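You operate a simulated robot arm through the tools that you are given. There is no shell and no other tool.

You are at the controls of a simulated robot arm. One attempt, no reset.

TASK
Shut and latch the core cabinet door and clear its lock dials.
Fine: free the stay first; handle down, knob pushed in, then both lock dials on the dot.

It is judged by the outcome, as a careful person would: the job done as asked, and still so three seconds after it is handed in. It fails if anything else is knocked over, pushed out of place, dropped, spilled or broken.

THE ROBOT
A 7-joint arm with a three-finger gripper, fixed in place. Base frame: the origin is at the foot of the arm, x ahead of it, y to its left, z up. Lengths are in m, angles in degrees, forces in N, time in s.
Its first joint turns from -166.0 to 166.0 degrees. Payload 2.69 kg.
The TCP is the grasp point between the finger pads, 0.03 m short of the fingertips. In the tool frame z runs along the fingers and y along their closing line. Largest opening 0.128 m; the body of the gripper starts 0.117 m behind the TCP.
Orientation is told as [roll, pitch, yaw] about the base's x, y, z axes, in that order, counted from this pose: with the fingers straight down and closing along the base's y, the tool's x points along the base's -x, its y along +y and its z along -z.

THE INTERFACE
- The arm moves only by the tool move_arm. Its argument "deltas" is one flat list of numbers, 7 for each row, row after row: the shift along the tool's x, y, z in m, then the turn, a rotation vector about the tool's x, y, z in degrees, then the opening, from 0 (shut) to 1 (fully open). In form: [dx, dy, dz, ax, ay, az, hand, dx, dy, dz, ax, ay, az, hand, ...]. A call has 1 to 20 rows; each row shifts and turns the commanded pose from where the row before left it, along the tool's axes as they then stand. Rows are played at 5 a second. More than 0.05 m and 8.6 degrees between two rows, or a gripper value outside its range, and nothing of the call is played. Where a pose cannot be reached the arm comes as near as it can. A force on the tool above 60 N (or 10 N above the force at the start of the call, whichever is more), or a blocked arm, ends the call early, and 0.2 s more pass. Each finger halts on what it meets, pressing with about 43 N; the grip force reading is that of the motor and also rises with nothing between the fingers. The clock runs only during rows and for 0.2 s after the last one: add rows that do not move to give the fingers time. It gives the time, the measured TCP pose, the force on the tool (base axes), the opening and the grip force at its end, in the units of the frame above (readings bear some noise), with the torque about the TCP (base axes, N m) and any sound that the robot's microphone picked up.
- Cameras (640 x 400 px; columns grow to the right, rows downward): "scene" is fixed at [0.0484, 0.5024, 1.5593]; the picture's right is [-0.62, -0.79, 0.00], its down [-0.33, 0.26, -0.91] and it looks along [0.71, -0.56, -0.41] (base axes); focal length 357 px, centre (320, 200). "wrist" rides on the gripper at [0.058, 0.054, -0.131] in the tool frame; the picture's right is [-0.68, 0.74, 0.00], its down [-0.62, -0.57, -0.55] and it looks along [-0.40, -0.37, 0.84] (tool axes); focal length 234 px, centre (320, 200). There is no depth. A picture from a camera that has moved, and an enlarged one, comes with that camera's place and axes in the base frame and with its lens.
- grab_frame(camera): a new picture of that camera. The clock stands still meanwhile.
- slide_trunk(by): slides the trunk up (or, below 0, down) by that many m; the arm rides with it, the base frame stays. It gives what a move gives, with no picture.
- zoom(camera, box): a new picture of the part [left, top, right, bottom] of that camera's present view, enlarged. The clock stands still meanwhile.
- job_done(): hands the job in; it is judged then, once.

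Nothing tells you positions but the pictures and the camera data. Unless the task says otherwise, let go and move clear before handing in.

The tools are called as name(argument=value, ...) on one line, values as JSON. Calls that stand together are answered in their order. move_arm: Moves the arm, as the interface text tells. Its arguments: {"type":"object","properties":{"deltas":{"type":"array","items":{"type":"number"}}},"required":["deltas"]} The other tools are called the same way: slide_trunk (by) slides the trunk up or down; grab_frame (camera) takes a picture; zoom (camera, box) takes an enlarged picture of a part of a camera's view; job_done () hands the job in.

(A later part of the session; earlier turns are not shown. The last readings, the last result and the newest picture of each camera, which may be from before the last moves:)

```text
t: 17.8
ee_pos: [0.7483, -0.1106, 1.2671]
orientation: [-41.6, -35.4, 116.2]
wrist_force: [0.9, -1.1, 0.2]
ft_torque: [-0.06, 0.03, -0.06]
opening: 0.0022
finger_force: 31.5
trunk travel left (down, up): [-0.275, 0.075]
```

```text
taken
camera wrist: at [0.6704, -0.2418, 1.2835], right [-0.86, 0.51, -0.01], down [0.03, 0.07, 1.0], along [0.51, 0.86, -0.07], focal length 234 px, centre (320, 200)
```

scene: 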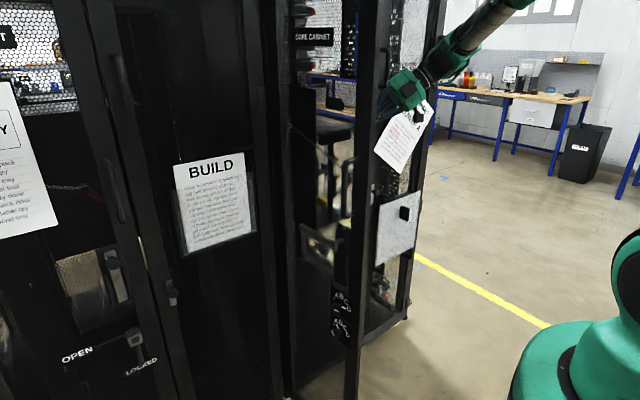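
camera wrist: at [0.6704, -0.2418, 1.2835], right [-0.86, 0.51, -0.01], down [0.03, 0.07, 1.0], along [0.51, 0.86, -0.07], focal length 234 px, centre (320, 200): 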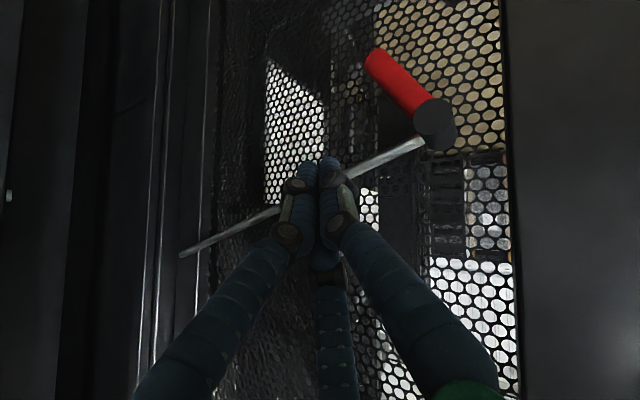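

Still no contact with the thin rod. The red lever is easier to reach (y≈-0.12), so I'll back off, drop to its level on the hinge side, and push it instead.

move_arm(deltas=[0.0367, -0.001, -0.0342, 0, 0, 0, 0, 0.0161, 0.0152, 0.0168, 0, 0, 0, 0, 0.0161, 0.0152, 0.0168, 0, 0, 0, 0, -0.0198, 0.0005, 0.0185, 0, 0, 0, 0, -0.0036, 0.0084, -0.0041, 0, 0, 0, 0])

grab_frame(camera="wrist")

```text
refused: row 1 steps farther than a row can; nothing moved
```

```text
taken
camera wrist: at [0.6704, -0.2418, 1.2835], right [-0.86, 0.51, -0.01], down [0.03, 0.07, 1.0], along [0.51, 0.86, -0.07], focal length 234 px, centre (320, 200)
```

wrist: 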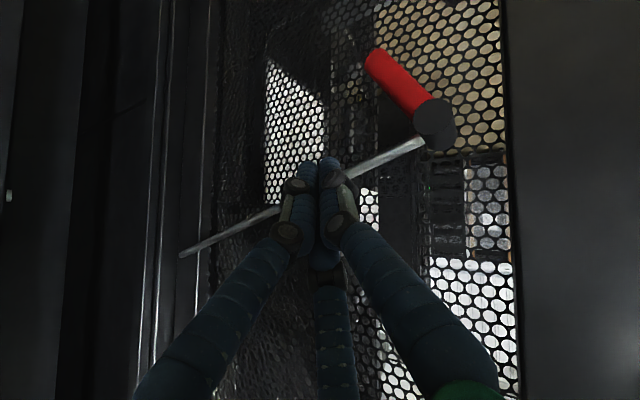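

move_arm(deltas=[0.0183, -0.0005, -0.0171, 0, 0, 0, 0, 0.0183, -0.0005, -0.0171, 0, 0, 0, 0, 0.0161, 0.0152, 0.0168, 0, 0, 0, 0, 0.0161, 0.0152, 0.0168, 0, 0, 0, 0, -0.0198, 0.0005, 0.0185, 0, 0, 0, 0, -0.0036, 0.0084, -0.0041, 0, 0, 0, 0])

grab_frame(camera="wrist")

```text
t: 19.2
ee_pos: [0.7387, -0.1351, 1.2118]
orientation: [-41.6, -35.3, 116.0]
wrist_force: [0.3, 0.7, 0.5]
ft_torque: [-0.1, 0.03, -0.02]
opening: 0.002
finger_force: 31.2
trunk travel left (down, up): [-0.275, 0.075]
```

```text
taken
camera wrist: at [0.6601, -0.2651, 1.2271], right [-0.86, 0.51, -0.01], down [0.03, 0.07, 1.0], along [0.51, 0.86, -0.07], focal length 234 px, centre (320, 200)
```

wrist: 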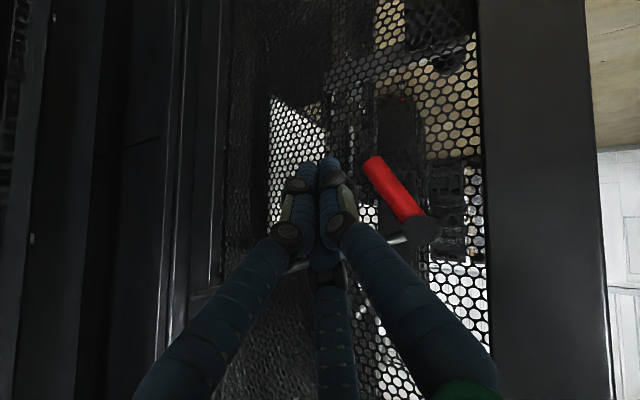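

The fingertips are now level with the red lever on its hinge side. I'll nudge it toward the free edge in small steps.

move_arm(deltas=[-0.007, -0.0066, -0.0073, 0, 0, 0, 0, -0.0036, 0.0084, -0.0041, 0, 0, 0, 0, -0.0036, 0.0084, -0.0041, 0, 0, 0, 0, -0.0036, 0.0084, -0.0041, 0, 0, 0, 0])

grab_frame(camera="wrist")

```text
t: 20.2
ee_pos: [0.7104, -0.135, 1.2222]
orientation: [-41.8, -35.4, 116.1]
wrist_force: [1.0, -0.8, 1.3]
ft_torque: [0.01, -0.03, -0.03]
opening: 0.002
finger_force: 31.3
trunk travel left (down, up): [-0.275, 0.075]
```

```text
taken
camera wrist: at [0.6307, -0.2652, 1.2395], right [-0.86, 0.51, -0.01], down [0.03, 0.07, 1.0], along [0.51, 0.86, -0.07], focal length 234 px, centre (320, 200)
```

wrist: 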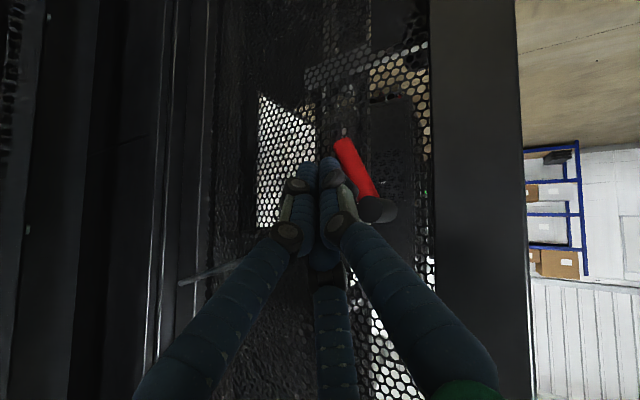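

move_arm(deltas=[-0.0036, 0.0084, -0.0041, 0, 0, 0, 0, -0.0036, 0.0084, -0.0041, 0, 0, 0, 0])

grab_frame(camera="wrist")

```text
t: 20.8
ee_pos: [0.6881, -0.1347, 1.2243]
orientation: [-41.8, -35.3, 116.2]
wrist_force: [0.0, -0.1, -0.3]
ft_torque: [-0.03, 0.03, 0.02]
opening: 0.0019
finger_force: 31.5
trunk travel left (down, up): [-0.275, 0.075]
```

```text
taken
camera wrist: at [0.6099, -0.2655, 1.2398], right [-0.86, 0.51, -0.01], down [0.03, 0.07, 1.0], along [0.51, 0.86, -0.07], focal length 234 px, centre (320, 200)
```

wrist: 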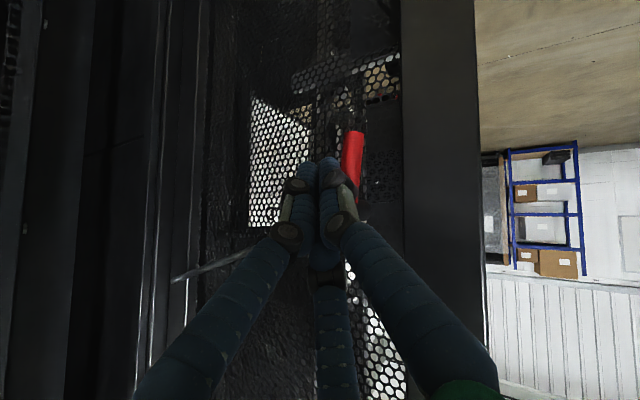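

The red lever moved while the rod seems to stay put. I'll back off a little to look.

move_arm(deltas=[0.0183, -0.0005, -0.0171, 0, 0, 0, 0, 0.0183, -0.0005, -0.0171, 0, 0, 0, 0, 0.0145, -0.0337, 0.0165, 0, 0, 0, 0])

grab_frame(camera="wrist")

zoom(camera="wrist", box=[330, 90, 450, 210])

```text
t: 21.6
ee_pos: [0.7275, -0.1862, 1.2246]
orientation: [-41.8, -35.4, 116.0]
wrist_force: [-0.9, 0.2, 0.6]
ft_torque: [-0.04, -0.04, -0.01]
opening: 0.002
finger_force: 31.2
trunk travel left (down, up): [-0.275, 0.075]
```

```text
taken
camera wrist: at [0.6495, -0.3159, 1.241], right [-0.86, 0.51, -0.01], down [0.03, 0.07, 1.0], along [0.51, 0.86, -0.07], focal length 234 px, centre (320, 200)
```

wrist: 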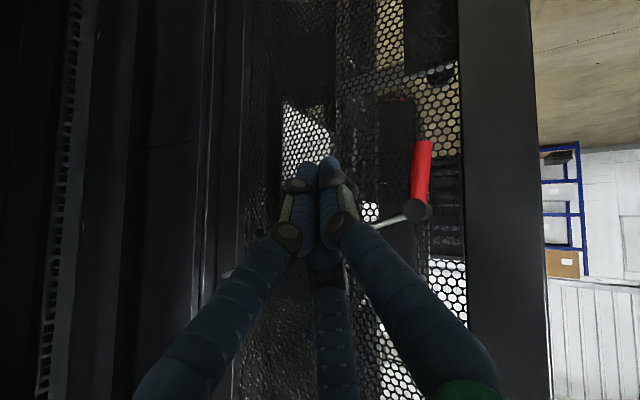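

```text
3.33 times, centred on (390, 150) of wrist
camera zoom: at [0.6495, -0.3159, 1.241], right [-0.86, 0.51, -0.01], down [0.03, 0.07, 1.0], along [0.51, 0.86, -0.07], focal length 781 px, centre (87, 367)
```

zoom: 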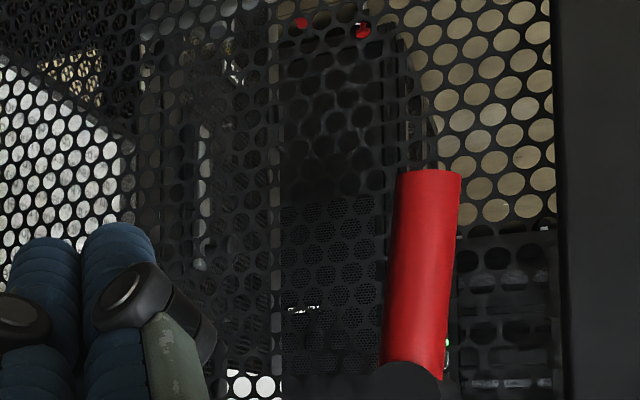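

The red lever swung to vertical on its own pivot, and the rod hasn't followed yet. I'll push it further the same way and watch the rod.

move_arm(deltas=[-0.0352, 0.0009, 0.0328, 0, 0, 0, 0, -0.0072, 0.0168, -0.0082, 0, 0, 0, 0, -0.0072, 0.0168, -0.0082, 0, 0, 0, 0, -0.0036, 0.0084, -0.0041, 0, 0, 0, 0, -0.0036, 0.0084, -0.0041, 0, 0, 0, 0, -0.0036, 0.0084, -0.0041, 0, 0, 0, 0])

grab_frame(camera="wrist")

```text
t: 23.0
ee_pos: [0.6575, -0.1375, 1.223]
orientation: [-41.7, -35.4, 116.1]
wrist_force: [-0.8, 0.2, 0.0]
ft_torque: [-0.02, 0.0, 0.0]
opening: 0.002
finger_force: 31.5
trunk travel left (down, up): [-0.275, 0.075]
```

```text
taken
camera wrist: at [0.5792, -0.2675, 1.2393], right [-0.86, 0.51, -0.01], down [0.03, 0.07, 1.0], along [0.51, 0.86, -0.07], focal length 234 px, centre (320, 200)
```

wrist: 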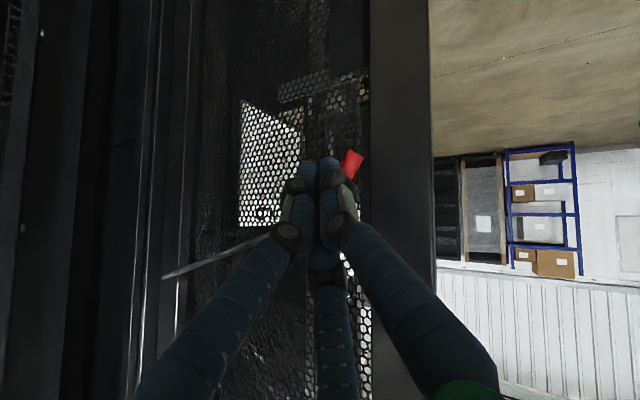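

move_arm(deltas=[0.0183, -0.0005, -0.0171, 0, 0, 0, 0, 0.0183, -0.0005, -0.0171, 0, 0, 0, 0, 0.0145, -0.0337, 0.0165, 0, 0, 0, 0, 0.0145, -0.0337, 0.0165, 0, 0, 0, 0])

grab_frame(camera="wrist")

zoom(camera="wrist", box=[340, 120, 460, 240])

```text
t: 24.0
ee_pos: [0.7386, -0.1827, 1.2227]
orientation: [-41.6, -35.4, 116.0]
wrist_force: [1.4, 0.6, 0.1]
ft_torque: [0.04, -0.02, 0.02]
opening: 0.0022
finger_force: 31.4
trunk travel left (down, up): [-0.275, 0.075]
```

```text
taken
camera wrist: at [0.6612, -0.3145, 1.2387], right [-0.86, 0.51, -0.01], down [0.03, 0.07, 1.0], along [0.51, 0.86, -0.07], focal length 234 px, centre (320, 200)
```

wrist: 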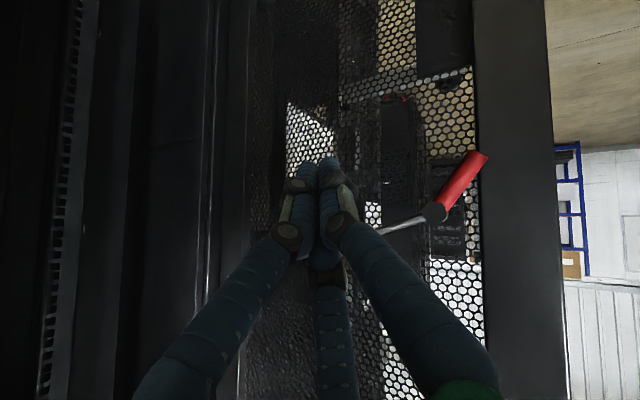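

```text
3.33 times, centred on (400, 180) of wrist
camera zoom: at [0.6612, -0.3145, 1.2387], right [-0.86, 0.51, -0.01], down [0.03, 0.07, 1.0], along [0.51, 0.86, -0.07], focal length 781 px, centre (53, 267)
```

zoom: 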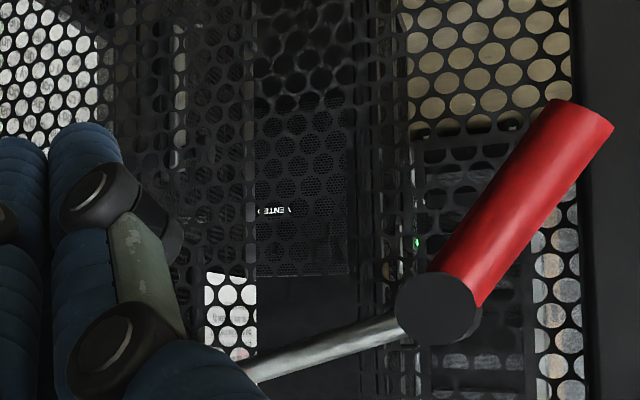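

The lever stays where I put it, now about 70° from where it began, with the rod unmoved. I'll keep turning it the same way to see whether it reaches a stop.

move_arm(deltas=[0.0117, 0.011, 0.0122, 0, 0, 0, 0, -0.0109, 0.0253, -0.0124, 0, 0, 0, 0, -0.0109, 0.0253, -0.0124, 0, 0, 0, 0, -0.0323, 0.0008, 0.0301, 0, 0, 0, 0, -0.0075, 0.0046, -0.0081, 0, 0, 0, 0, -0.0075, 0.0046, -0.0081, 0, 0, 0, 0, -0.0075, 0.0046, -0.0081, 0, 0, 0, 0, -0.0075, 0.0046, -0.0081, 0, 0, 0, 0])

grab_frame(camera="wrist")

```text
t: 25.8
ee_pos: [0.6379, -0.141, 1.2303]
orientation: [-41.6, -35.5, 116.0]
wrist_force: [-0.1, 0.6, -0.3]
ft_torque: [-0.02, 0.01, -0.01]
opening: 0.0022
finger_force: 31.5
trunk travel left (down, up): [-0.275, 0.075]
```

```text
taken
camera wrist: at [0.5601, -0.272, 1.2464], right [-0.86, 0.51, -0.01], down [0.03, 0.07, 1.0], along [0.51, 0.86, -0.07], focal length 234 px, centre (320, 200)
```

wrist: 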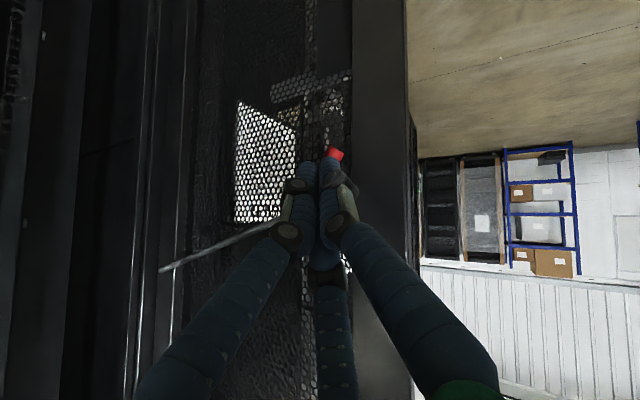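

zoom(camera="wrist", box=[280, 120, 380, 200])

move_arm(deltas=[-0.0075, 0.0046, -0.0081, 0, 0, 0, 0, -0.0075, 0.0046, -0.0081, 0, 0, 0, 0])

zoom(camera="wrist", box=[280, 120, 380, 200])

```text
5.00 times, centred on (330, 160) of wrist
camera zoom: at [0.5601, -0.272, 1.2464], right [-0.86, 0.51, -0.01], down [0.03, 0.07, 1.0], along [0.51, 0.86, -0.07], focal length 1171 px, centre (270, 400)
```

zoom: 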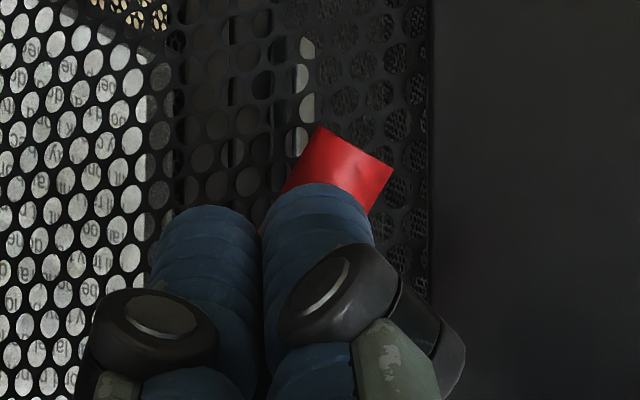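

```text
t: 26.4
ee_pos: [0.6194, -0.1421, 1.2446]
orientation: [-41.7, -35.4, 116.2]
wrist_force: [-0.9, 0.4, -0.5]
ft_torque: [-0.03, -0.05, -0.05]
opening: 0.0019
finger_force: 31.2
trunk travel left (down, up): [-0.275, 0.075]
```

```text
5.00 times, centred on (330, 160) of wrist
camera zoom: at [0.5413, -0.2723, 1.2607], right [-0.86, 0.51, -0.01], down [0.03, 0.07, 1.0], along [0.51, 0.86, -0.07], focal length 1171 px, centre (270, 400)
```

zoom: 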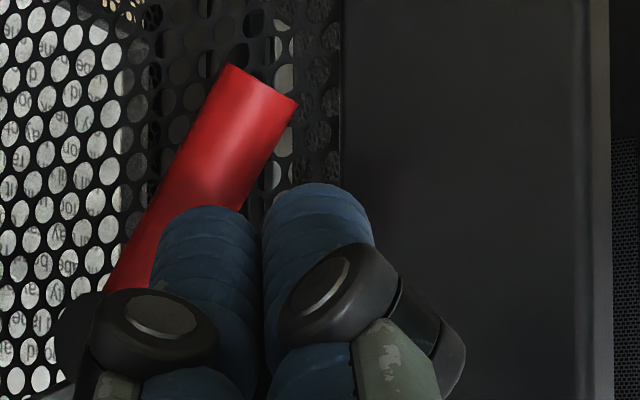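

My fingers slipped past in front of the lever; it sits a little deeper. I'll go around again, slightly closer to the door.

move_arm(deltas=[0.0294, -0.0008, -0.0274, 0, 0, 0, 0, 0.0127, -0.0295, 0.0144, 0, 0, 0, 0, 0.0127, -0.0295, 0.0144, 0, 0, 0, 0, 0.0234, 0.022, 0.0244, 0, 0, 0, 0, -0.036, 0.0009, 0.0335, 0, 0, 0, 0, -0.0075, 0.0046, -0.0081, 0, 0, 0, 0, -0.0075, 0.0046, -0.0081, 0, 0, 0, 0, -0.0075, 0.0046, -0.0081, 0, 0, 0, 0, -0.0075, 0.0046, -0.0081, 0, 0, 0, 0])

grab_frame(camera="wrist")

zoom(camera="wrist", box=[280, 120, 380, 200])

```text
t: 28.4
ee_pos: [0.6488, -0.1339, 1.2312]
orientation: [-41.7, -35.4, 116.1]
wrist_force: [0.3, 0.8, -0.1]
ft_torque: [-0.04, 0.03, 0.04]
opening: 0.002
finger_force: 31.5
trunk travel left (down, up): [-0.275, 0.075]
```

```text
taken
camera wrist: at [0.5717, -0.2636, 1.2476], right [-0.86, 0.51, -0.01], down [0.03, 0.07, 1.0], along [0.51, 0.86, -0.07], focal length 234 px, centre (320, 200)
```

wrist: 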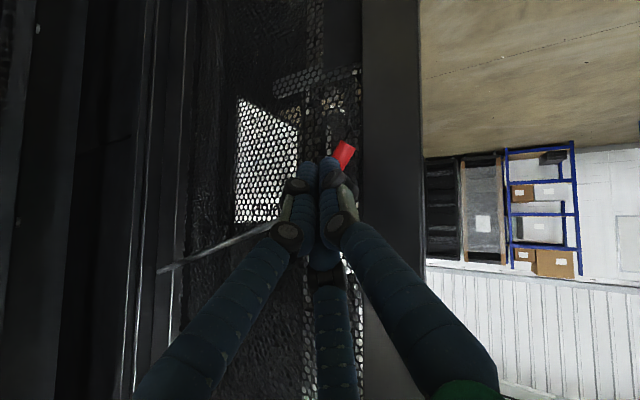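

```text
5.00 times, centred on (330, 160) of wrist
camera zoom: at [0.5717, -0.2636, 1.2476], right [-0.86, 0.51, -0.01], down [0.03, 0.07, 1.0], along [0.51, 0.86, -0.07], focal length 1171 px, centre (270, 400)
```

zoom: 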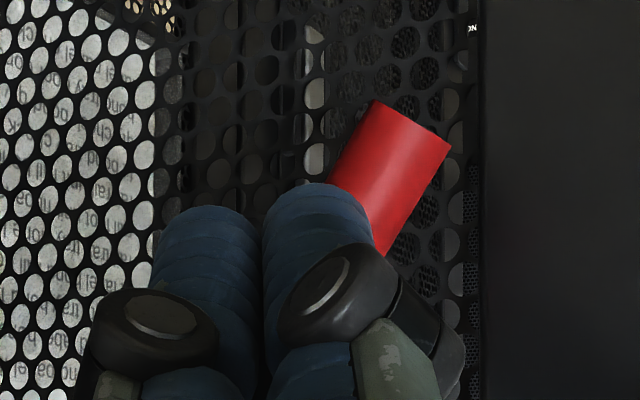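

move_arm(deltas=[-0.0075, 0.0046, -0.0081, 0, 0, 0, 0, -0.0075, 0.0046, -0.0081, 0, 0, 0, 0])

zoom(camera="wrist", box=[280, 120, 380, 200])

```text
t: 29.0
ee_pos: [0.6298, -0.1321, 1.2445]
orientation: [-41.7, -35.5, 116.0]
wrist_force: [-0.3, -0.6, -0.4]
ft_torque: [0.03, 0.0, -0.03]
opening: 0.0021
finger_force: 31.6
trunk travel left (down, up): [-0.275, 0.075]
```

```text
5.00 times, centred on (330, 160) of wrist
camera zoom: at [0.5523, -0.2628, 1.2603], right [-0.86, 0.51, -0.01], down [0.03, 0.07, 1.0], along [0.51, 0.86, -0.07], focal length 1171 px, centre (270, 400)
```

zoom: 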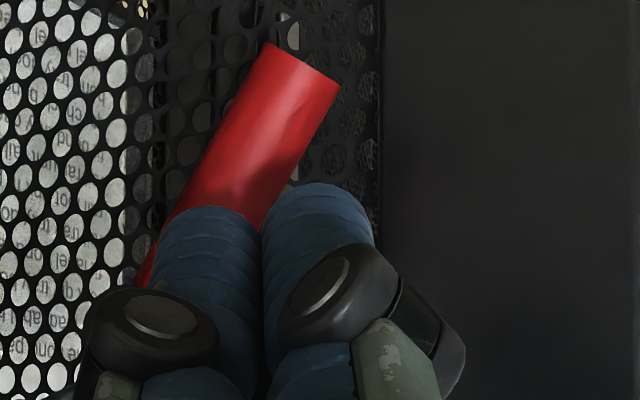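

The red grip is thinner than I thought and sits close to the door. One more go around, a bit deeper, to see if it has reached its stop.

move_arm(deltas=[0.022, -0.0006, -0.0205, 0, 0, 0, 0, 0.0105, -0.0244, 0.0119, 0, 0, 0, 0, 0.0105, -0.0244, 0.0119, 0, 0, 0, 0, 0.0234, 0.022, 0.0244, 0, 0, 0, 0, -0.0279, 0.0007, 0.026, 0, 0, 0, 0, -0.0075, 0.0046, -0.0081, 0, 0, 0, 0, -0.0075, 0.0046, -0.0081, 0, 0, 0, 0, -0.0075, 0.0046, -0.0081, 0, 0, 0, 0, -0.0075, 0.0046, -0.0081, 0, 0, 0, 0])

zoom(camera="wrist", box=[260, 100, 400, 220])

```text
t: 31.0
ee_pos: [0.6498, -0.1245, 1.2296]
orientation: [-41.6, -35.4, 115.9]
wrist_force: [1.6, -0.3, -0.8]
ft_torque: [0.01, 0.02, 0.03]
opening: 0.0023
finger_force: 31.4
trunk travel left (down, up): [-0.275, 0.075]
```

```text
3.33 times, centred on (330, 160) of wrist
camera zoom: at [0.5718, -0.2553, 1.246], right [-0.86, 0.51, -0.01], down [0.03, 0.07, 1.0], along [0.51, 0.86, -0.07], focal length 781 px, centre (287, 333)
```

zoom: 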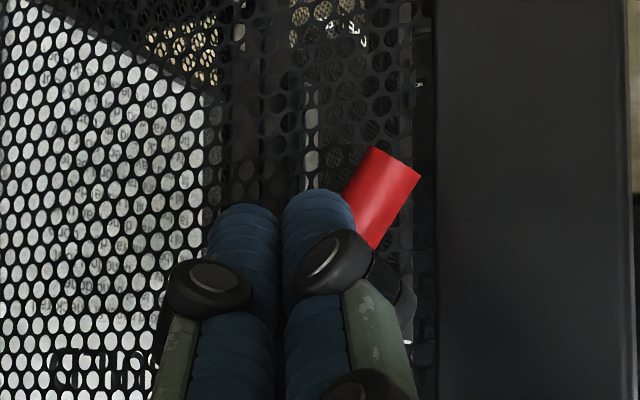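

move_arm(deltas=[-0.0075, 0.0046, -0.0081, 0, 0, 0, 0])

zoom(camera="wrist", box=[260, 100, 400, 220])

move_arm(deltas=[-0.0075, 0.0046, -0.0081, 0, 0, 0, 0])

zoom(camera="wrist", box=[260, 100, 400, 220])

```text
t: 31.4
ee_pos: [0.6388, -0.1245, 1.2378]
orientation: [-41.8, -35.4, 116.1]
wrist_force: [-1.0, -1.2, 0.4]
ft_torque: [0.02, 0.0, -0.03]
opening: 0.0022
finger_force: 31.4
trunk travel left (down, up): [-0.275, 0.075]
```

```text
3.33 times, centred on (330, 160) of wrist
camera zoom: at [0.5609, -0.2556, 1.2539], right [-0.86, 0.51, -0.01], down [0.03, 0.07, 1.0], along [0.51, 0.86, -0.07], focal length 781 px, centre (287, 333)
```

zoom: 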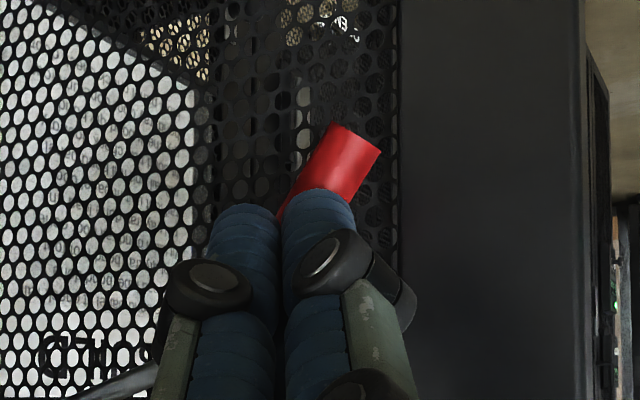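

```text
t: 31.8
ee_pos: [0.6295, -0.1233, 1.2443]
orientation: [-41.7, -35.5, 116.1]
wrist_force: [0.2, 0.2, -0.4]
ft_torque: [-0.01, 0.02, 0.03]
opening: 0.0022
finger_force: 31.8
trunk travel left (down, up): [-0.275, 0.075]
```

```text
3.33 times, centred on (330, 160) of wrist
camera zoom: at [0.5515, -0.2548, 1.2597], right [-0.86, 0.51, -0.01], down [0.03, 0.07, 1.0], along [0.51, 0.86, -0.07], focal length 781 px, centre (287, 333)
```

zoom: 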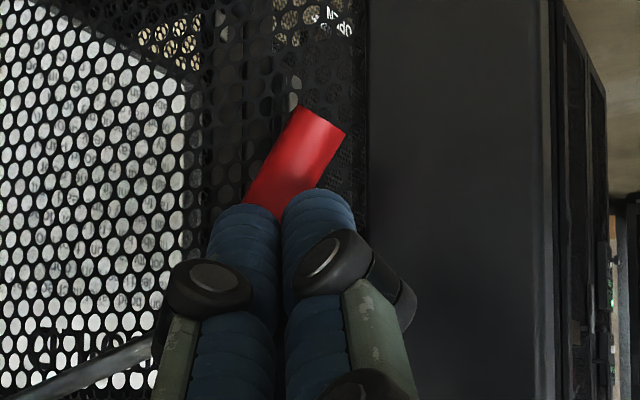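

The fingers keep slipping past in front, so the lever's tip must now lie closer to the door than at the start. I'll back away and look again.

move_arm(deltas=[0.022, -0.0006, -0.0205, 0, 0, 0, 0, 0.022, -0.0006, -0.0205, 0, 0, 0, 0, 0.022, -0.0006, -0.0205, 0, 0, 0, 0, 0.0105, -0.0244, 0.0119, 0, 0, 0, 0, 0.0105, -0.0244, 0.0119, 0, 0, 0, 0, 0.0105, -0.0244, 0.0119, 0, 0, 0, 0])

grab_frame(camera="wrist")

zoom(camera="wrist", box=[340, 120, 460, 240])

zoom(camera="scene", box=[280, 100, 400, 260])

```text
t: 33.2
ee_pos: [0.7167, -0.2145, 1.243]
orientation: [-41.7, -35.4, 116.1]
wrist_force: [-0.5, 0.0, 0.0]
ft_torque: [0.01, -0.01, 0.01]
opening: 0.002
finger_force: 31.9
trunk travel left (down, up): [-0.275, 0.075]
```

```text
taken
camera wrist: at [0.6385, -0.3445, 1.2593], right [-0.86, 0.51, -0.01], down [0.03, 0.07, 1.0], along [0.51, 0.86, -0.07], focal length 234 px, centre (320, 200)
```

wrist: 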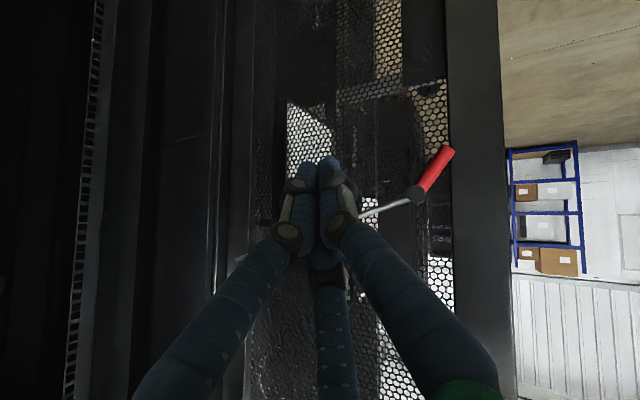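

```text
3.33 times, centred on (400, 180) of wrist
camera zoom: at [0.6385, -0.3445, 1.2593], right [-0.86, 0.51, -0.01], down [0.03, 0.07, 1.0], along [0.51, 0.86, -0.07], focal length 781 px, centre (53, 267)
```

zoom: 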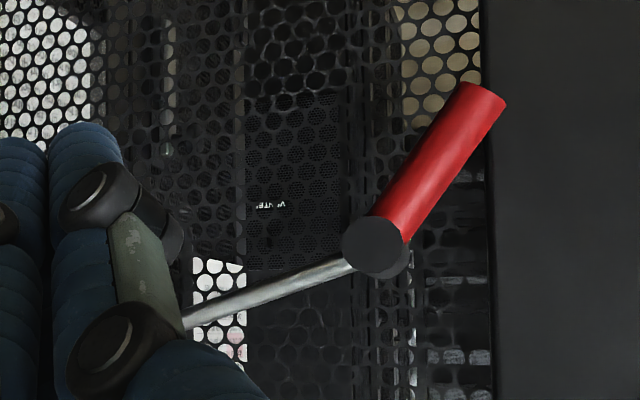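

```text
2.50 times, centred on (340, 180) of scene
camera zoom: at [0.0484, 0.5024, 1.5593], right [-0.62, -0.79, 0.0], down [-0.33, 0.26, -0.91], along [0.71, -0.56, -0.41], focal length 893 px, centre (270, 250)
```

zoom: 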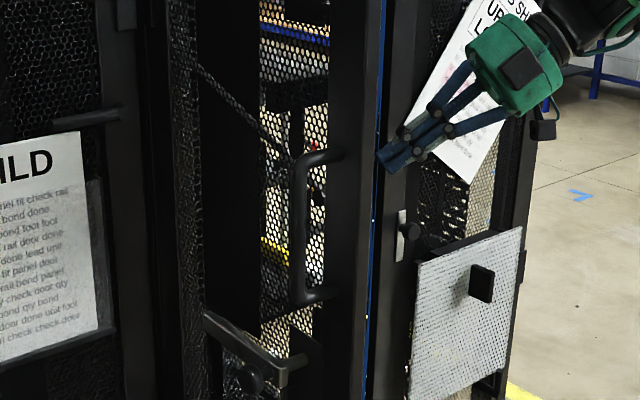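

The scene view shows the door has swung slightly more open, so it now moves freely: turning the red lever appears to have freed the stay. I'll withdraw from the inside and turn the hand to point forward, ready to go around to the outer side.

move_arm(deltas=[-0.0206, 0.0272, -0.0302, 0, 0, 0, 0, -0.0206, 0.0272, -0.0302, 0, 0, 0, 0, -0.0206, 0.0272, -0.0302, 0, 0, 0, 0, -0.0206, 0.0272, -0.0302, 0, 0, 0, 0, -0.0206, 0.0272, -0.0302, 0, 0, 0, 0, -0.0206, 0.0272, -0.0302, 0, 0, 0, 0, -0.0206, 0.0272, -0.0302, 0, 0, 0, 0, 0, 0, 0, 6.17, -1.0, 5.2, 0, 0, 0, 0, 6.17, -1.0, 5.2, 0, 0, 0, 0, 6.17, -1.0, 5.2, 0, 0, 0, 0, 6.17, -1.0, 5.2, 0, 0, 0, 0, 6.17, -1.0, 5.2, 0, 0, 0, 0, 6.17, -1.0, 5.2, 0, 0, 0, 0, 6.17, -1.0, 5.2, 0, 0, 0, 0, 6.17, -1.0, 5.2, 0, 0, 0, 0, 6.17, -1.0, 5.2, 0, 0, 0, 0, 6.17, -1.0, 5.2, 0, 0, 0, 0, 6.17, -1.0, 5.2, 0])

grab_frame(camera="wrist")

grab_frame(camera="scene")

```text
t: 35.0
ee_pos: [0.4545, -0.1811, 1.338]
orientation: [-43.7, -39.7, 123.1]
wrist_force: [0.5, 0.1, 0.0]
ft_torque: [0.0, 0.05, 0.08]
opening: 0.0019
finger_force: 31.3
trunk travel left (down, up): [-0.275, 0.075]
stopped in row 8: the arm was blocked; the commanded pose is now the measured one
```

```text
taken
camera wrist: at [0.3895, -0.3204, 1.3446], right [-0.91, 0.42, 0.04], down [0.04, -0.01, 1.0], along [0.42, 0.91, -0.01], focal length 234 px, centre (320, 200)
```

wrist: 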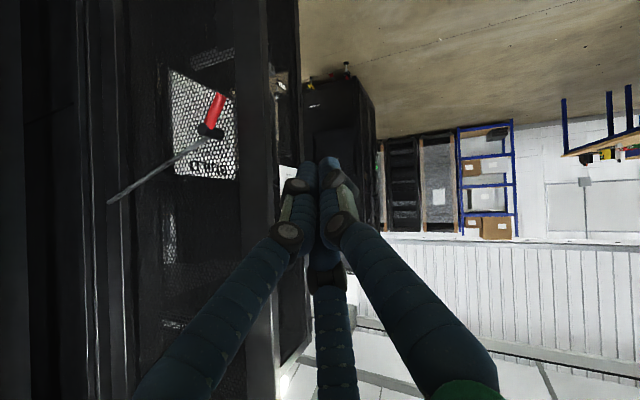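

```text
taken
```

scene: 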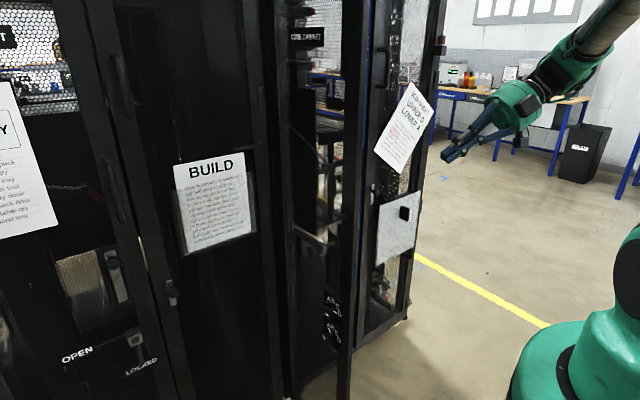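

The arm hit a joint limit while folding in, with nothing touched. I'll unwind it back to the fingers-down posture, moving away to the right first.

move_arm(deltas=[0.0161, -0.006, -0.0359, 0, 0, 0, 0, 0.0161, -0.006, -0.0359, 0, 0, 0, 0, 0.0161, -0.006, -0.0359, 0, 0, 0, 0, 0.0161, -0.006, -0.0359, 0, 0, 0, 0, 0, 0, 0, -4.2, 6.84, 2.16, 0, 0, 0, 0, -4.2, 6.84, 2.16, 0, 0, 0, 0, -4.2, 6.84, 2.16, 0, 0, 0, 0, -4.2, 6.84, 2.16, 0, 0, 0, 0, -4.2, 6.84, 2.16, 0, 0, 0, 0, -4.2, 6.84, 2.16, 0, 0, 0, 0, -4.2, 6.84, 2.16, 0])

grab_frame(camera="scene")

```text
t: 37.4
ee_pos: [0.4513, -0.3333, 1.3908]
orientation: [-0.1, 0.0, 89.8]
wrist_force: [-0.5, -0.1, 0.1]
ft_torque: [0.0, -0.05, 0.01]
opening: 0.0021
finger_force: 31.5
trunk travel left (down, up): [-0.275, 0.075]
```

```text
taken
```

scene: 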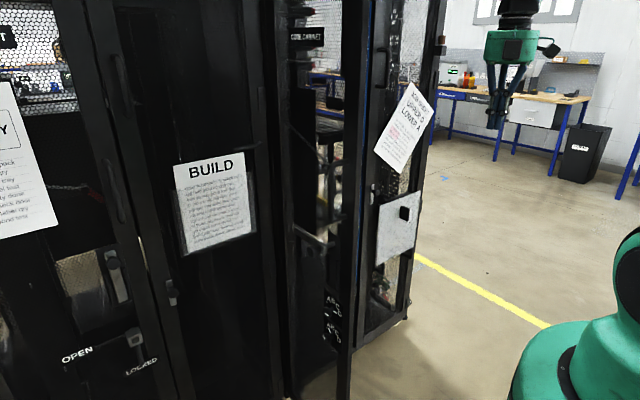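

Unwound cleanly. Now I'll turn the wrist back, cross in front of the door's edge at x≈0.40 to the left side.

move_arm(deltas=[0, 0.045, 0, 0, 0, 0, 0, 0, 0, 0, 0, 0, 8.2, 0, 0, 0, 0, 0, 0, 8.2, 0, 0, 0, 0, 0, 0, 8.2, 0, 0, 0, 0, 0, 0, 8.2, 0, 0, 0, 0, 0, 0, 8.2, 0, 0, 0, 0, 0, 0, 8.2, 0, 0, 0, 0, 0, 0, 8.2, 0, 0, 0, 0, 0, 0, 8.2, 0, 0, 0, 0, 0, 0, 8.2, 0, 0, 0, 0, 0, 0, 8.2, 0, 0, 0, 0, 0, 0, 7.8, 0, 0, 0.04, 0, 0, 0, 0, 0, 0, 0.045, 0, 0, 0, 0, 0, 0, 0.045, 0, 0, 0, 0, 0, 0, 0.045, 0, 0, 0, 0, 0, 0, 0.045, 0, 0, 0, 0, 0, 0, 0.045, 0, 0, 0, 0, 0])

grab_frame(camera="scene")

grab_frame(camera="wrist")

```text
t: 41.2
ee_pos: [0.4067, -0.0704, 1.3921]
orientation: [0.3, -0.1, 0.2]
wrist_force: [0.8, -0.6, -0.8]
ft_torque: [-0.01, 0.0, 0.03]
opening: 0.0021
finger_force: 31.6
trunk travel left (down, up): [-0.275, 0.075]
```

```text
taken
```

scene: 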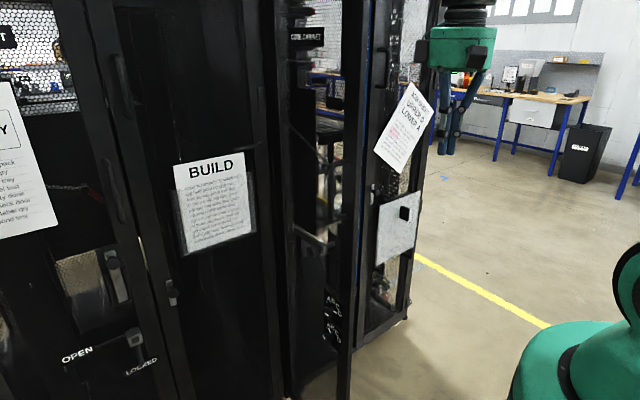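

```text
taken
camera wrist: at [0.3463, -0.0171, 1.5221], right [0.68, 0.74, 0.0], down [0.62, -0.57, 0.55], along [0.41, -0.37, -0.84], focal length 234 px, centre (320, 200)
```

wrist: 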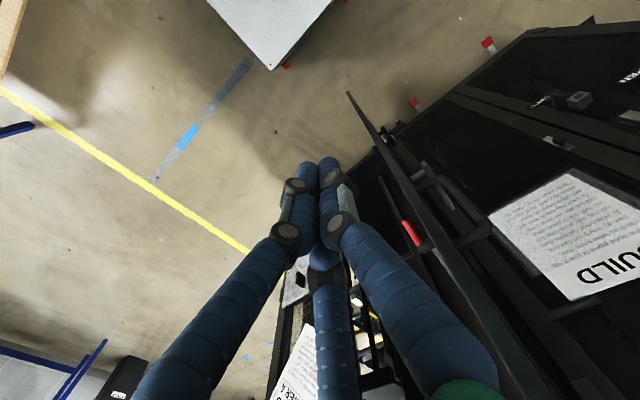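

The door's outer side faces me now; the red lever is visible on the inside. I'll shift left to y≈0.17 and pitch the hand to point forward.

move_arm(deltas=[0, 0.045, 0, 0, 0, 0, 0, 0, 0.045, 0, 0, 0, 0, 0, -0.015, 0.04, 0, 0, 0, 0, 0, -0.025, 0.04, 0, 0, 0, 0, 0, -0.025, 0.04, 0, 0, 0, 0, 0, -0.025, 0.035, 0, 0, 0, 0, 0, 0, 0, 0, 0, -8.2, 0, 0, 0, 0, 0, 0, -8.2, 0, 0, 0, 0, 0, 0, -8.2, 0, 0, 0, 0, 0, 0, -8.2, 0, 0, 0, 0, 0, 0, -8.2, 0, 0, 0, 0, 0, 0, -8.2, 0, 0, 0, 0, 0, 0, -8.2, 0, 0, 0, 0, 0, 0, -8.2, 0, 0, 0, 0, 0, 0, -8.2, 0, 0, 0, 0, 0, 0, -8.2, 0, 0, 0, 0, 0, 0, -8.0, 0, 0])

grab_frame(camera="wrist")

grab_frame(camera="scene")

```text
t: 44.8
ee_pos: [0.4957, 0.1754, 1.3932]
orientation: [126.4, -89.5, -126.4]
wrist_force: [-0.6, -0.3, 1.0]
ft_torque: [0.0, 0.05, 0.05]
opening: 0.0023
finger_force: 31.2
trunk travel left (down, up): [-0.275, 0.075]
```

```text
taken
camera wrist: at [0.3636, 0.23, 1.3338], right [0.0, 0.73, 0.68], down [-0.55, -0.57, 0.61], along [0.83, -0.37, 0.41], focal length 234 px, centre (320, 200)
```

wrist: 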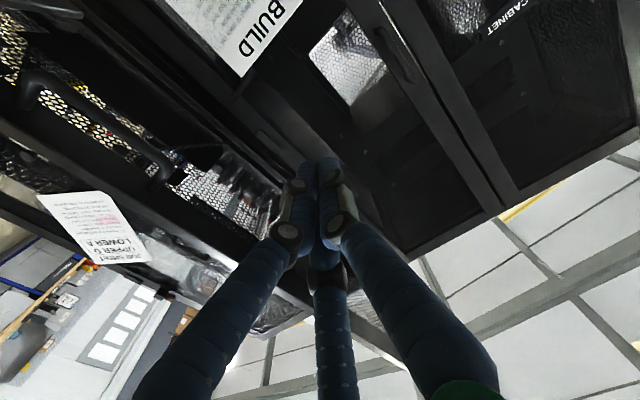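

```text
taken
```

scene: 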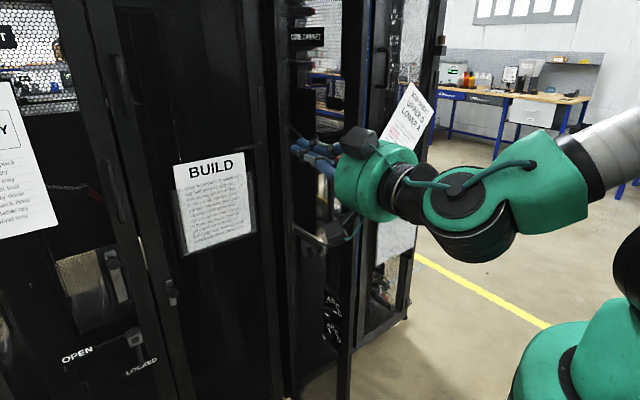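

zoom(camera="wrist", box=[0, 0, 320, 200])

zoom(camera="wrist", box=[160, 130, 320, 340])

zoom(camera="scene", box=[260, 0, 440, 200])

zoom(camera="scene", box=[260, 200, 440, 400])

```text
2.00 times, centred on (160, 100) of wrist
camera zoom: at [0.3636, 0.23, 1.3338], right [0.0, 0.73, 0.68], down [-0.55, -0.57, 0.61], along [0.83, -0.37, 0.41], focal length 468 px, centre (640, 400)
```

zoom: 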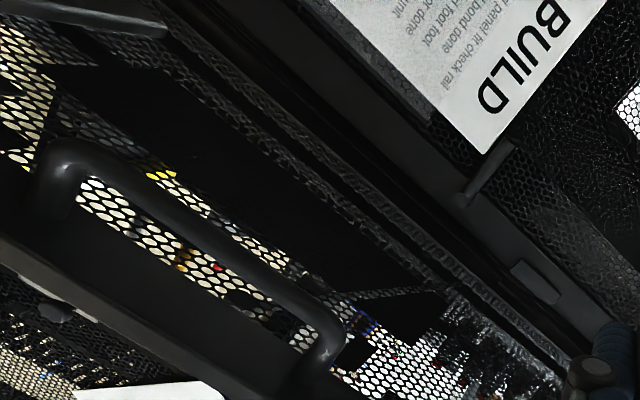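

```text
1.90 times, centred on (240, 235) of wrist
camera zoom: at [0.3636, 0.23, 1.3338], right [0.0, 0.73, 0.68], down [-0.55, -0.57, 0.61], along [0.83, -0.37, 0.41], focal length 446 px, centre (472, 133)
```

zoom: 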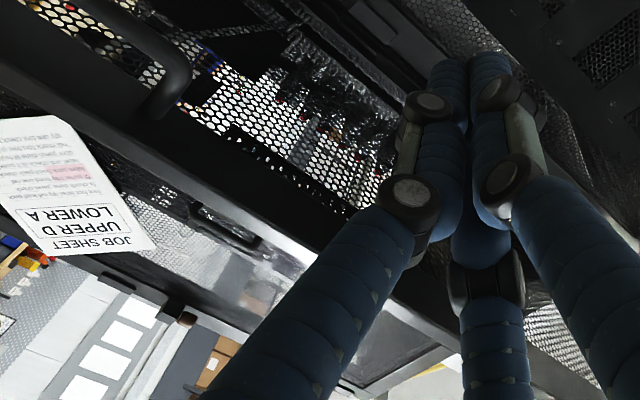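

```text
2.00 times, centred on (350, 100) of scene
camera zoom: at [0.0484, 0.5024, 1.5593], right [-0.62, -0.79, 0.0], down [-0.33, 0.26, -0.91], along [0.71, -0.56, -0.41], focal length 714 px, centre (260, 400)
```

zoom: 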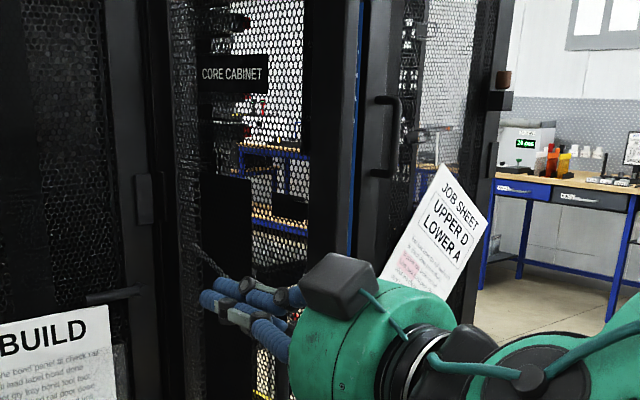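

```text
2.00 times, centred on (350, 300) of scene
camera zoom: at [0.0484, 0.5024, 1.5593], right [-0.62, -0.79, 0.0], down [-0.33, 0.26, -0.91], along [0.71, -0.56, -0.41], focal length 714 px, centre (260, 0)
```

zoom: 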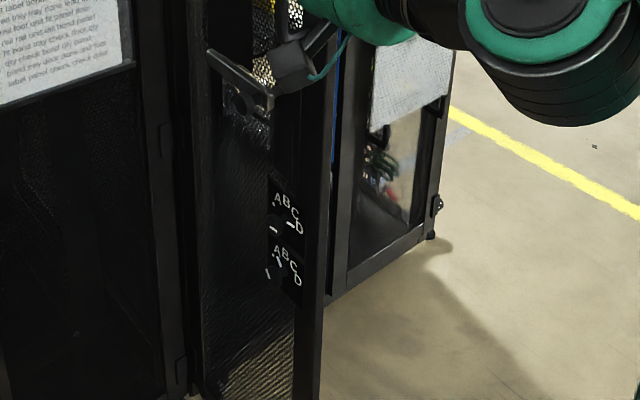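

The hand now points forward on the door's outer side. The pull handle spans z≈1.17–1.30 near x≈0.62, so I'll push on the stile above it at z≈1.40, moving in gently.

move_arm(deltas=[-0.003, 0, 0.035, 0, 0, 0, 0, -0.002, 0, 0.035, 0, 0, 0, 0, -0.002, 0, 0.035, 0, 0, 0, 0, 0, -0.04, 0, 0, 0, 0, 0, 0, -0.04, 0, 0, 0, 0, 0, 0, -0.04, 0, 0, 0, 0, 0])

move_arm(deltas=[0, -0.02, 0, 0, 0, 0, 0, 0, -0.02, 0, 0, 0, 0, 0, 0, -0.02, 0, 0, 0, 0, 0])

grab_frame(camera="scene")

grab_frame(camera="wrist")

```text
t: 46.2
ee_pos: [0.5994, 0.0573, 1.3991]
orientation: [106.7, -89.8, -106.5]
wrist_force: [0.1, -0.3, 0.2]
ft_torque: [0.03, -0.02, -0.02]
opening: 0.0022
finger_force: 31.7
trunk travel left (down, up): [-0.275, 0.075]
```

```text
t: 47.0
ee_pos: [0.596, 0.0374, 1.4012]
orientation: [82.1, -89.8, -82.5]
wrist_force: [0.2, 0.3, -0.6]
ft_torque: [-0.02, -0.03, -0.03]
opening: 0.0022
finger_force: 31.4
out of reach, approached as far as the arm can: row 1, 2, 3
trunk travel left (down, up): [-0.275, 0.075]
```

```text
taken
```

scene: 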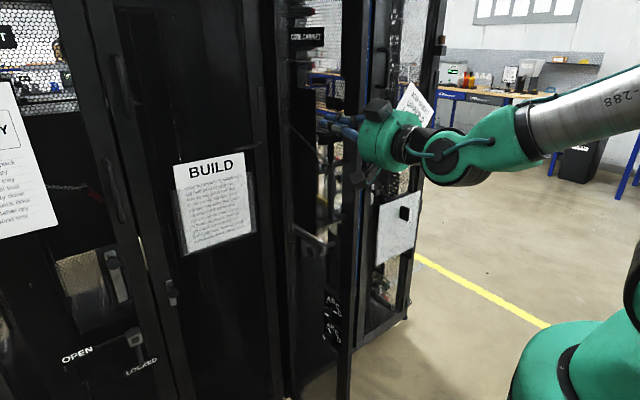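

```text
taken
camera wrist: at [0.4639, 0.0924, 1.3423], right [0.01, 0.73, 0.68], down [-0.55, -0.56, 0.61], along [0.83, -0.38, 0.4], focal length 234 px, centre (320, 200)
```

wrist: 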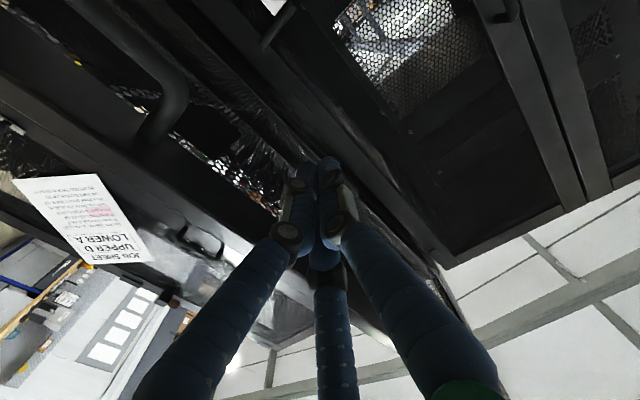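

The arm is too folded to reach further right here. Lowering the trunk will open up the elbow, so I'll move clear to the left first and then lower by 0.15 m.

move_arm(deltas=[0, 0.045, 0, 0, 0, 0, 0, 0, 0.045, 0, 0, 0, 0, 0, 0, 0.045, -0.01, 0, 0, 0, 0])

slide_trunk(by=-0.15)

grab_frame(camera="scene")

```text
t: 47.8
ee_pos: [0.5843, 0.1738, 1.4011]
orientation: [114.1, -89.8, -114.0]
wrist_force: [-0.4, 0.4, -0.6]
ft_torque: [0.01, 0.0, -0.03]
opening: 0.002
finger_force: 31.5
trunk travel left (down, up): [-0.275, 0.075]
```

```text
t: 49.5
ee_pos: [0.5849, 0.1737, 1.2519]
orientation: [114.3, -89.6, -114.4]
wrist_force: [-0.2, 0.1, 0.9]
ft_torque: [0.02, -0.04, 0.0]
opening: 0.0024
finger_force: 31.1
trunk travel left (down, up): [-0.125, 0.225]
```

```text
taken
```

scene: 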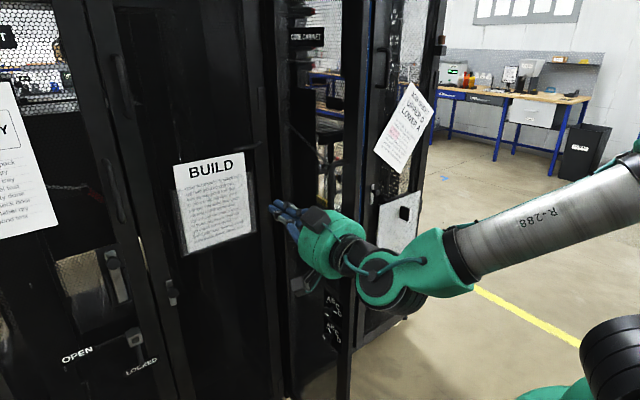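

move_arm(deltas=[-0.038, 0, 0, 0, 0, 0, 0, -0.038, 0, 0, 0, 0, 0, 0, -0.038, 0, 0, 0, 0, 0, 0, -0.036, 0, 0.012, 0, 0, 0, 0, 0, -0.045, 0, 0, 0, 0, 0, 0, -0.045, 0, 0, 0, 0, 0, 0, -0.03, 0, 0, 0, 0, 0, 0, -0.02, 0, 0, 0, 0, 0, 0, -0.02, 0, 0, 0, 0, 0])

grab_frame(camera="scene")

grab_frame(camera="wrist")

```text
t: 51.5
ee_pos: [0.597, 0.0153, 1.4005]
orientation: [75.8, -89.8, -76.2]
wrist_force: [0.8, 0.5, 0.2]
ft_torque: [-0.02, -0.03, -0.03]
opening: 0.0024
finger_force: 31.9
trunk travel left (down, up): [-0.125, 0.225]
```

```text
taken
```

scene: 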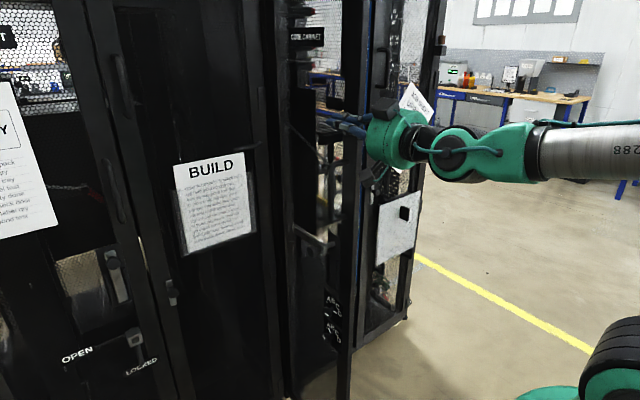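

```text
taken
camera wrist: at [0.4662, 0.0714, 1.3414], right [0.01, 0.73, 0.68], down [-0.55, -0.56, 0.61], along [0.83, -0.38, 0.4], focal length 234 px, centre (320, 200)
```

wrist: 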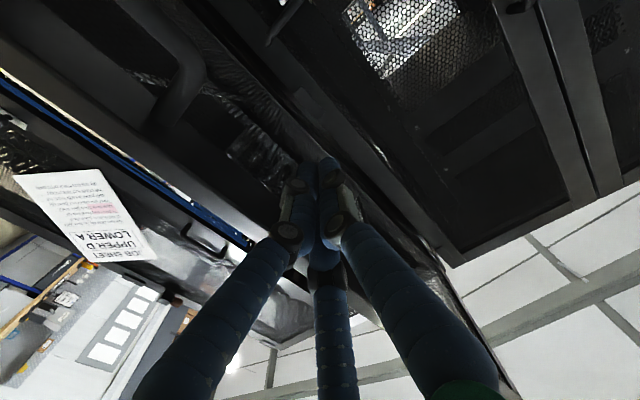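

move_arm(deltas=[0, -0.015, 0, 0, 0, 0, 0, 0, -0.015, 0, 0, 0, 0, 0, 0, -0.015, 0, 0, 0, 0, 0, 0, -0.015, 0, 0, 0, 0, 0, 0, -0.015, 0, 0, 0, 0, 0])

grab_frame(camera="scene")

```text
t: 52.7
ee_pos: [0.5965, 0.0179, 1.4003]
orientation: [89.9, -89.9, -90.3]
wrist_force: [0.3, -0.3, 0.1]
ft_torque: [0.02, -0.03, 0.02]
opening: 0.0022
finger_force: 31.7
out of reach, approached as far as the arm can: row 1, 2, 3, 4, 5
trunk travel left (down, up): [-0.125, 0.225]
```

```text
taken
```

scene: 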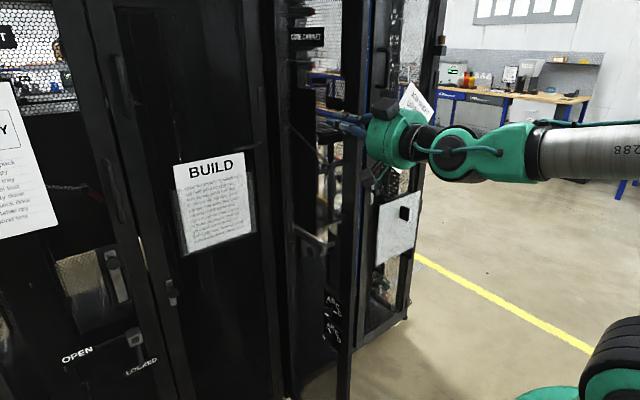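

Still blocked by a joint limit with the hand level. I'll instead push with the fingers slanting down toward the door, which keeps the arm in a comfortable posture; first back off and unpitch.

move_arm(deltas=[0, 0.045, 0, 0, 0, 0, 0, 0, 0.045, 0, 0, 0, 0, 0, 0, 0.045, 0, 0, 0, 0, 0, 0, 0.02, 0, 0, 8.2, 0, 0, 0, 0, 0, 0, 8.2, 0, 0, 0, 0, 0, 0, 8.2, 0, 0, 0, 0, 0, 0, 8.2, 0, 0, 0, 0, 0, 0, 8.2, 0, 0, 0, 0, 0, 0, 8.2, 0, 0, 0, 0, 0, 0, 8.2, 0, 0, 0, 0, 0, 0, 8.2, 0, 0, 0, 0, 0, 0, 8.2, 0, 0, 0, 0, 0, 0, 8.2, 0, 0, 0, 0, 0, 0, 8.0, 0, 0, 0, 0, 0, 7.5, 0, 0, 0, 0, 0, 0, 7.5, 0, 0, 0, 0, 0, 0, 7.5, 0, 0, 0, 0, 0, 0, 7.5, 0, 0, 0, 0, 0, 0, 7.5, 0, 0, 0, 0, 0, 0, 7.5, 0, 0, 0])

grab_frame(camera="wrist")

grab_frame(camera="scene")

```text
t: 56.9
ee_pos: [0.5968, 0.1705, 1.4016]
orientation: [-44.9, 0.0, 0.1]
wrist_force: [-0.5, 0.1, 0.4]
ft_torque: [0.0, -0.01, 0.04]
opening: 0.002
finger_force: 31.5
trunk travel left (down, up): [-0.125, 0.225]
```

```text
taken
camera wrist: at [0.5378, 0.3026, 1.4553], right [0.68, 0.52, -0.52], down [0.61, -0.01, 0.79], along [0.41, -0.85, -0.33], focal length 234 px, centre (320, 200)
```

wrist: 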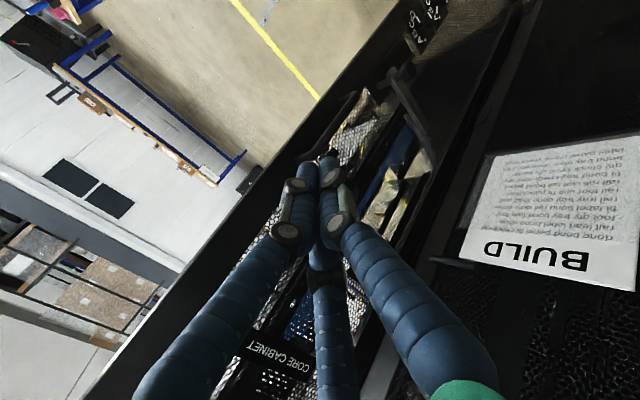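

```text
taken
```

scene: 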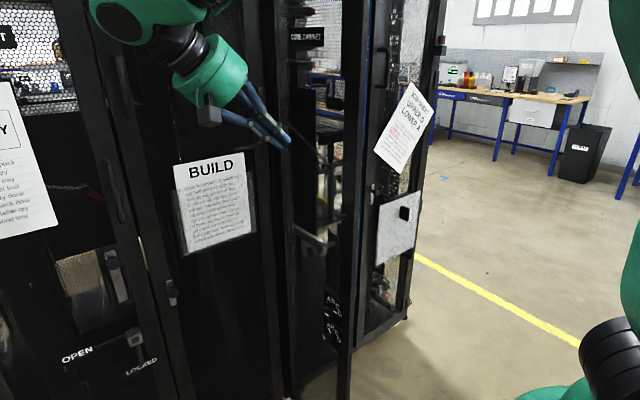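

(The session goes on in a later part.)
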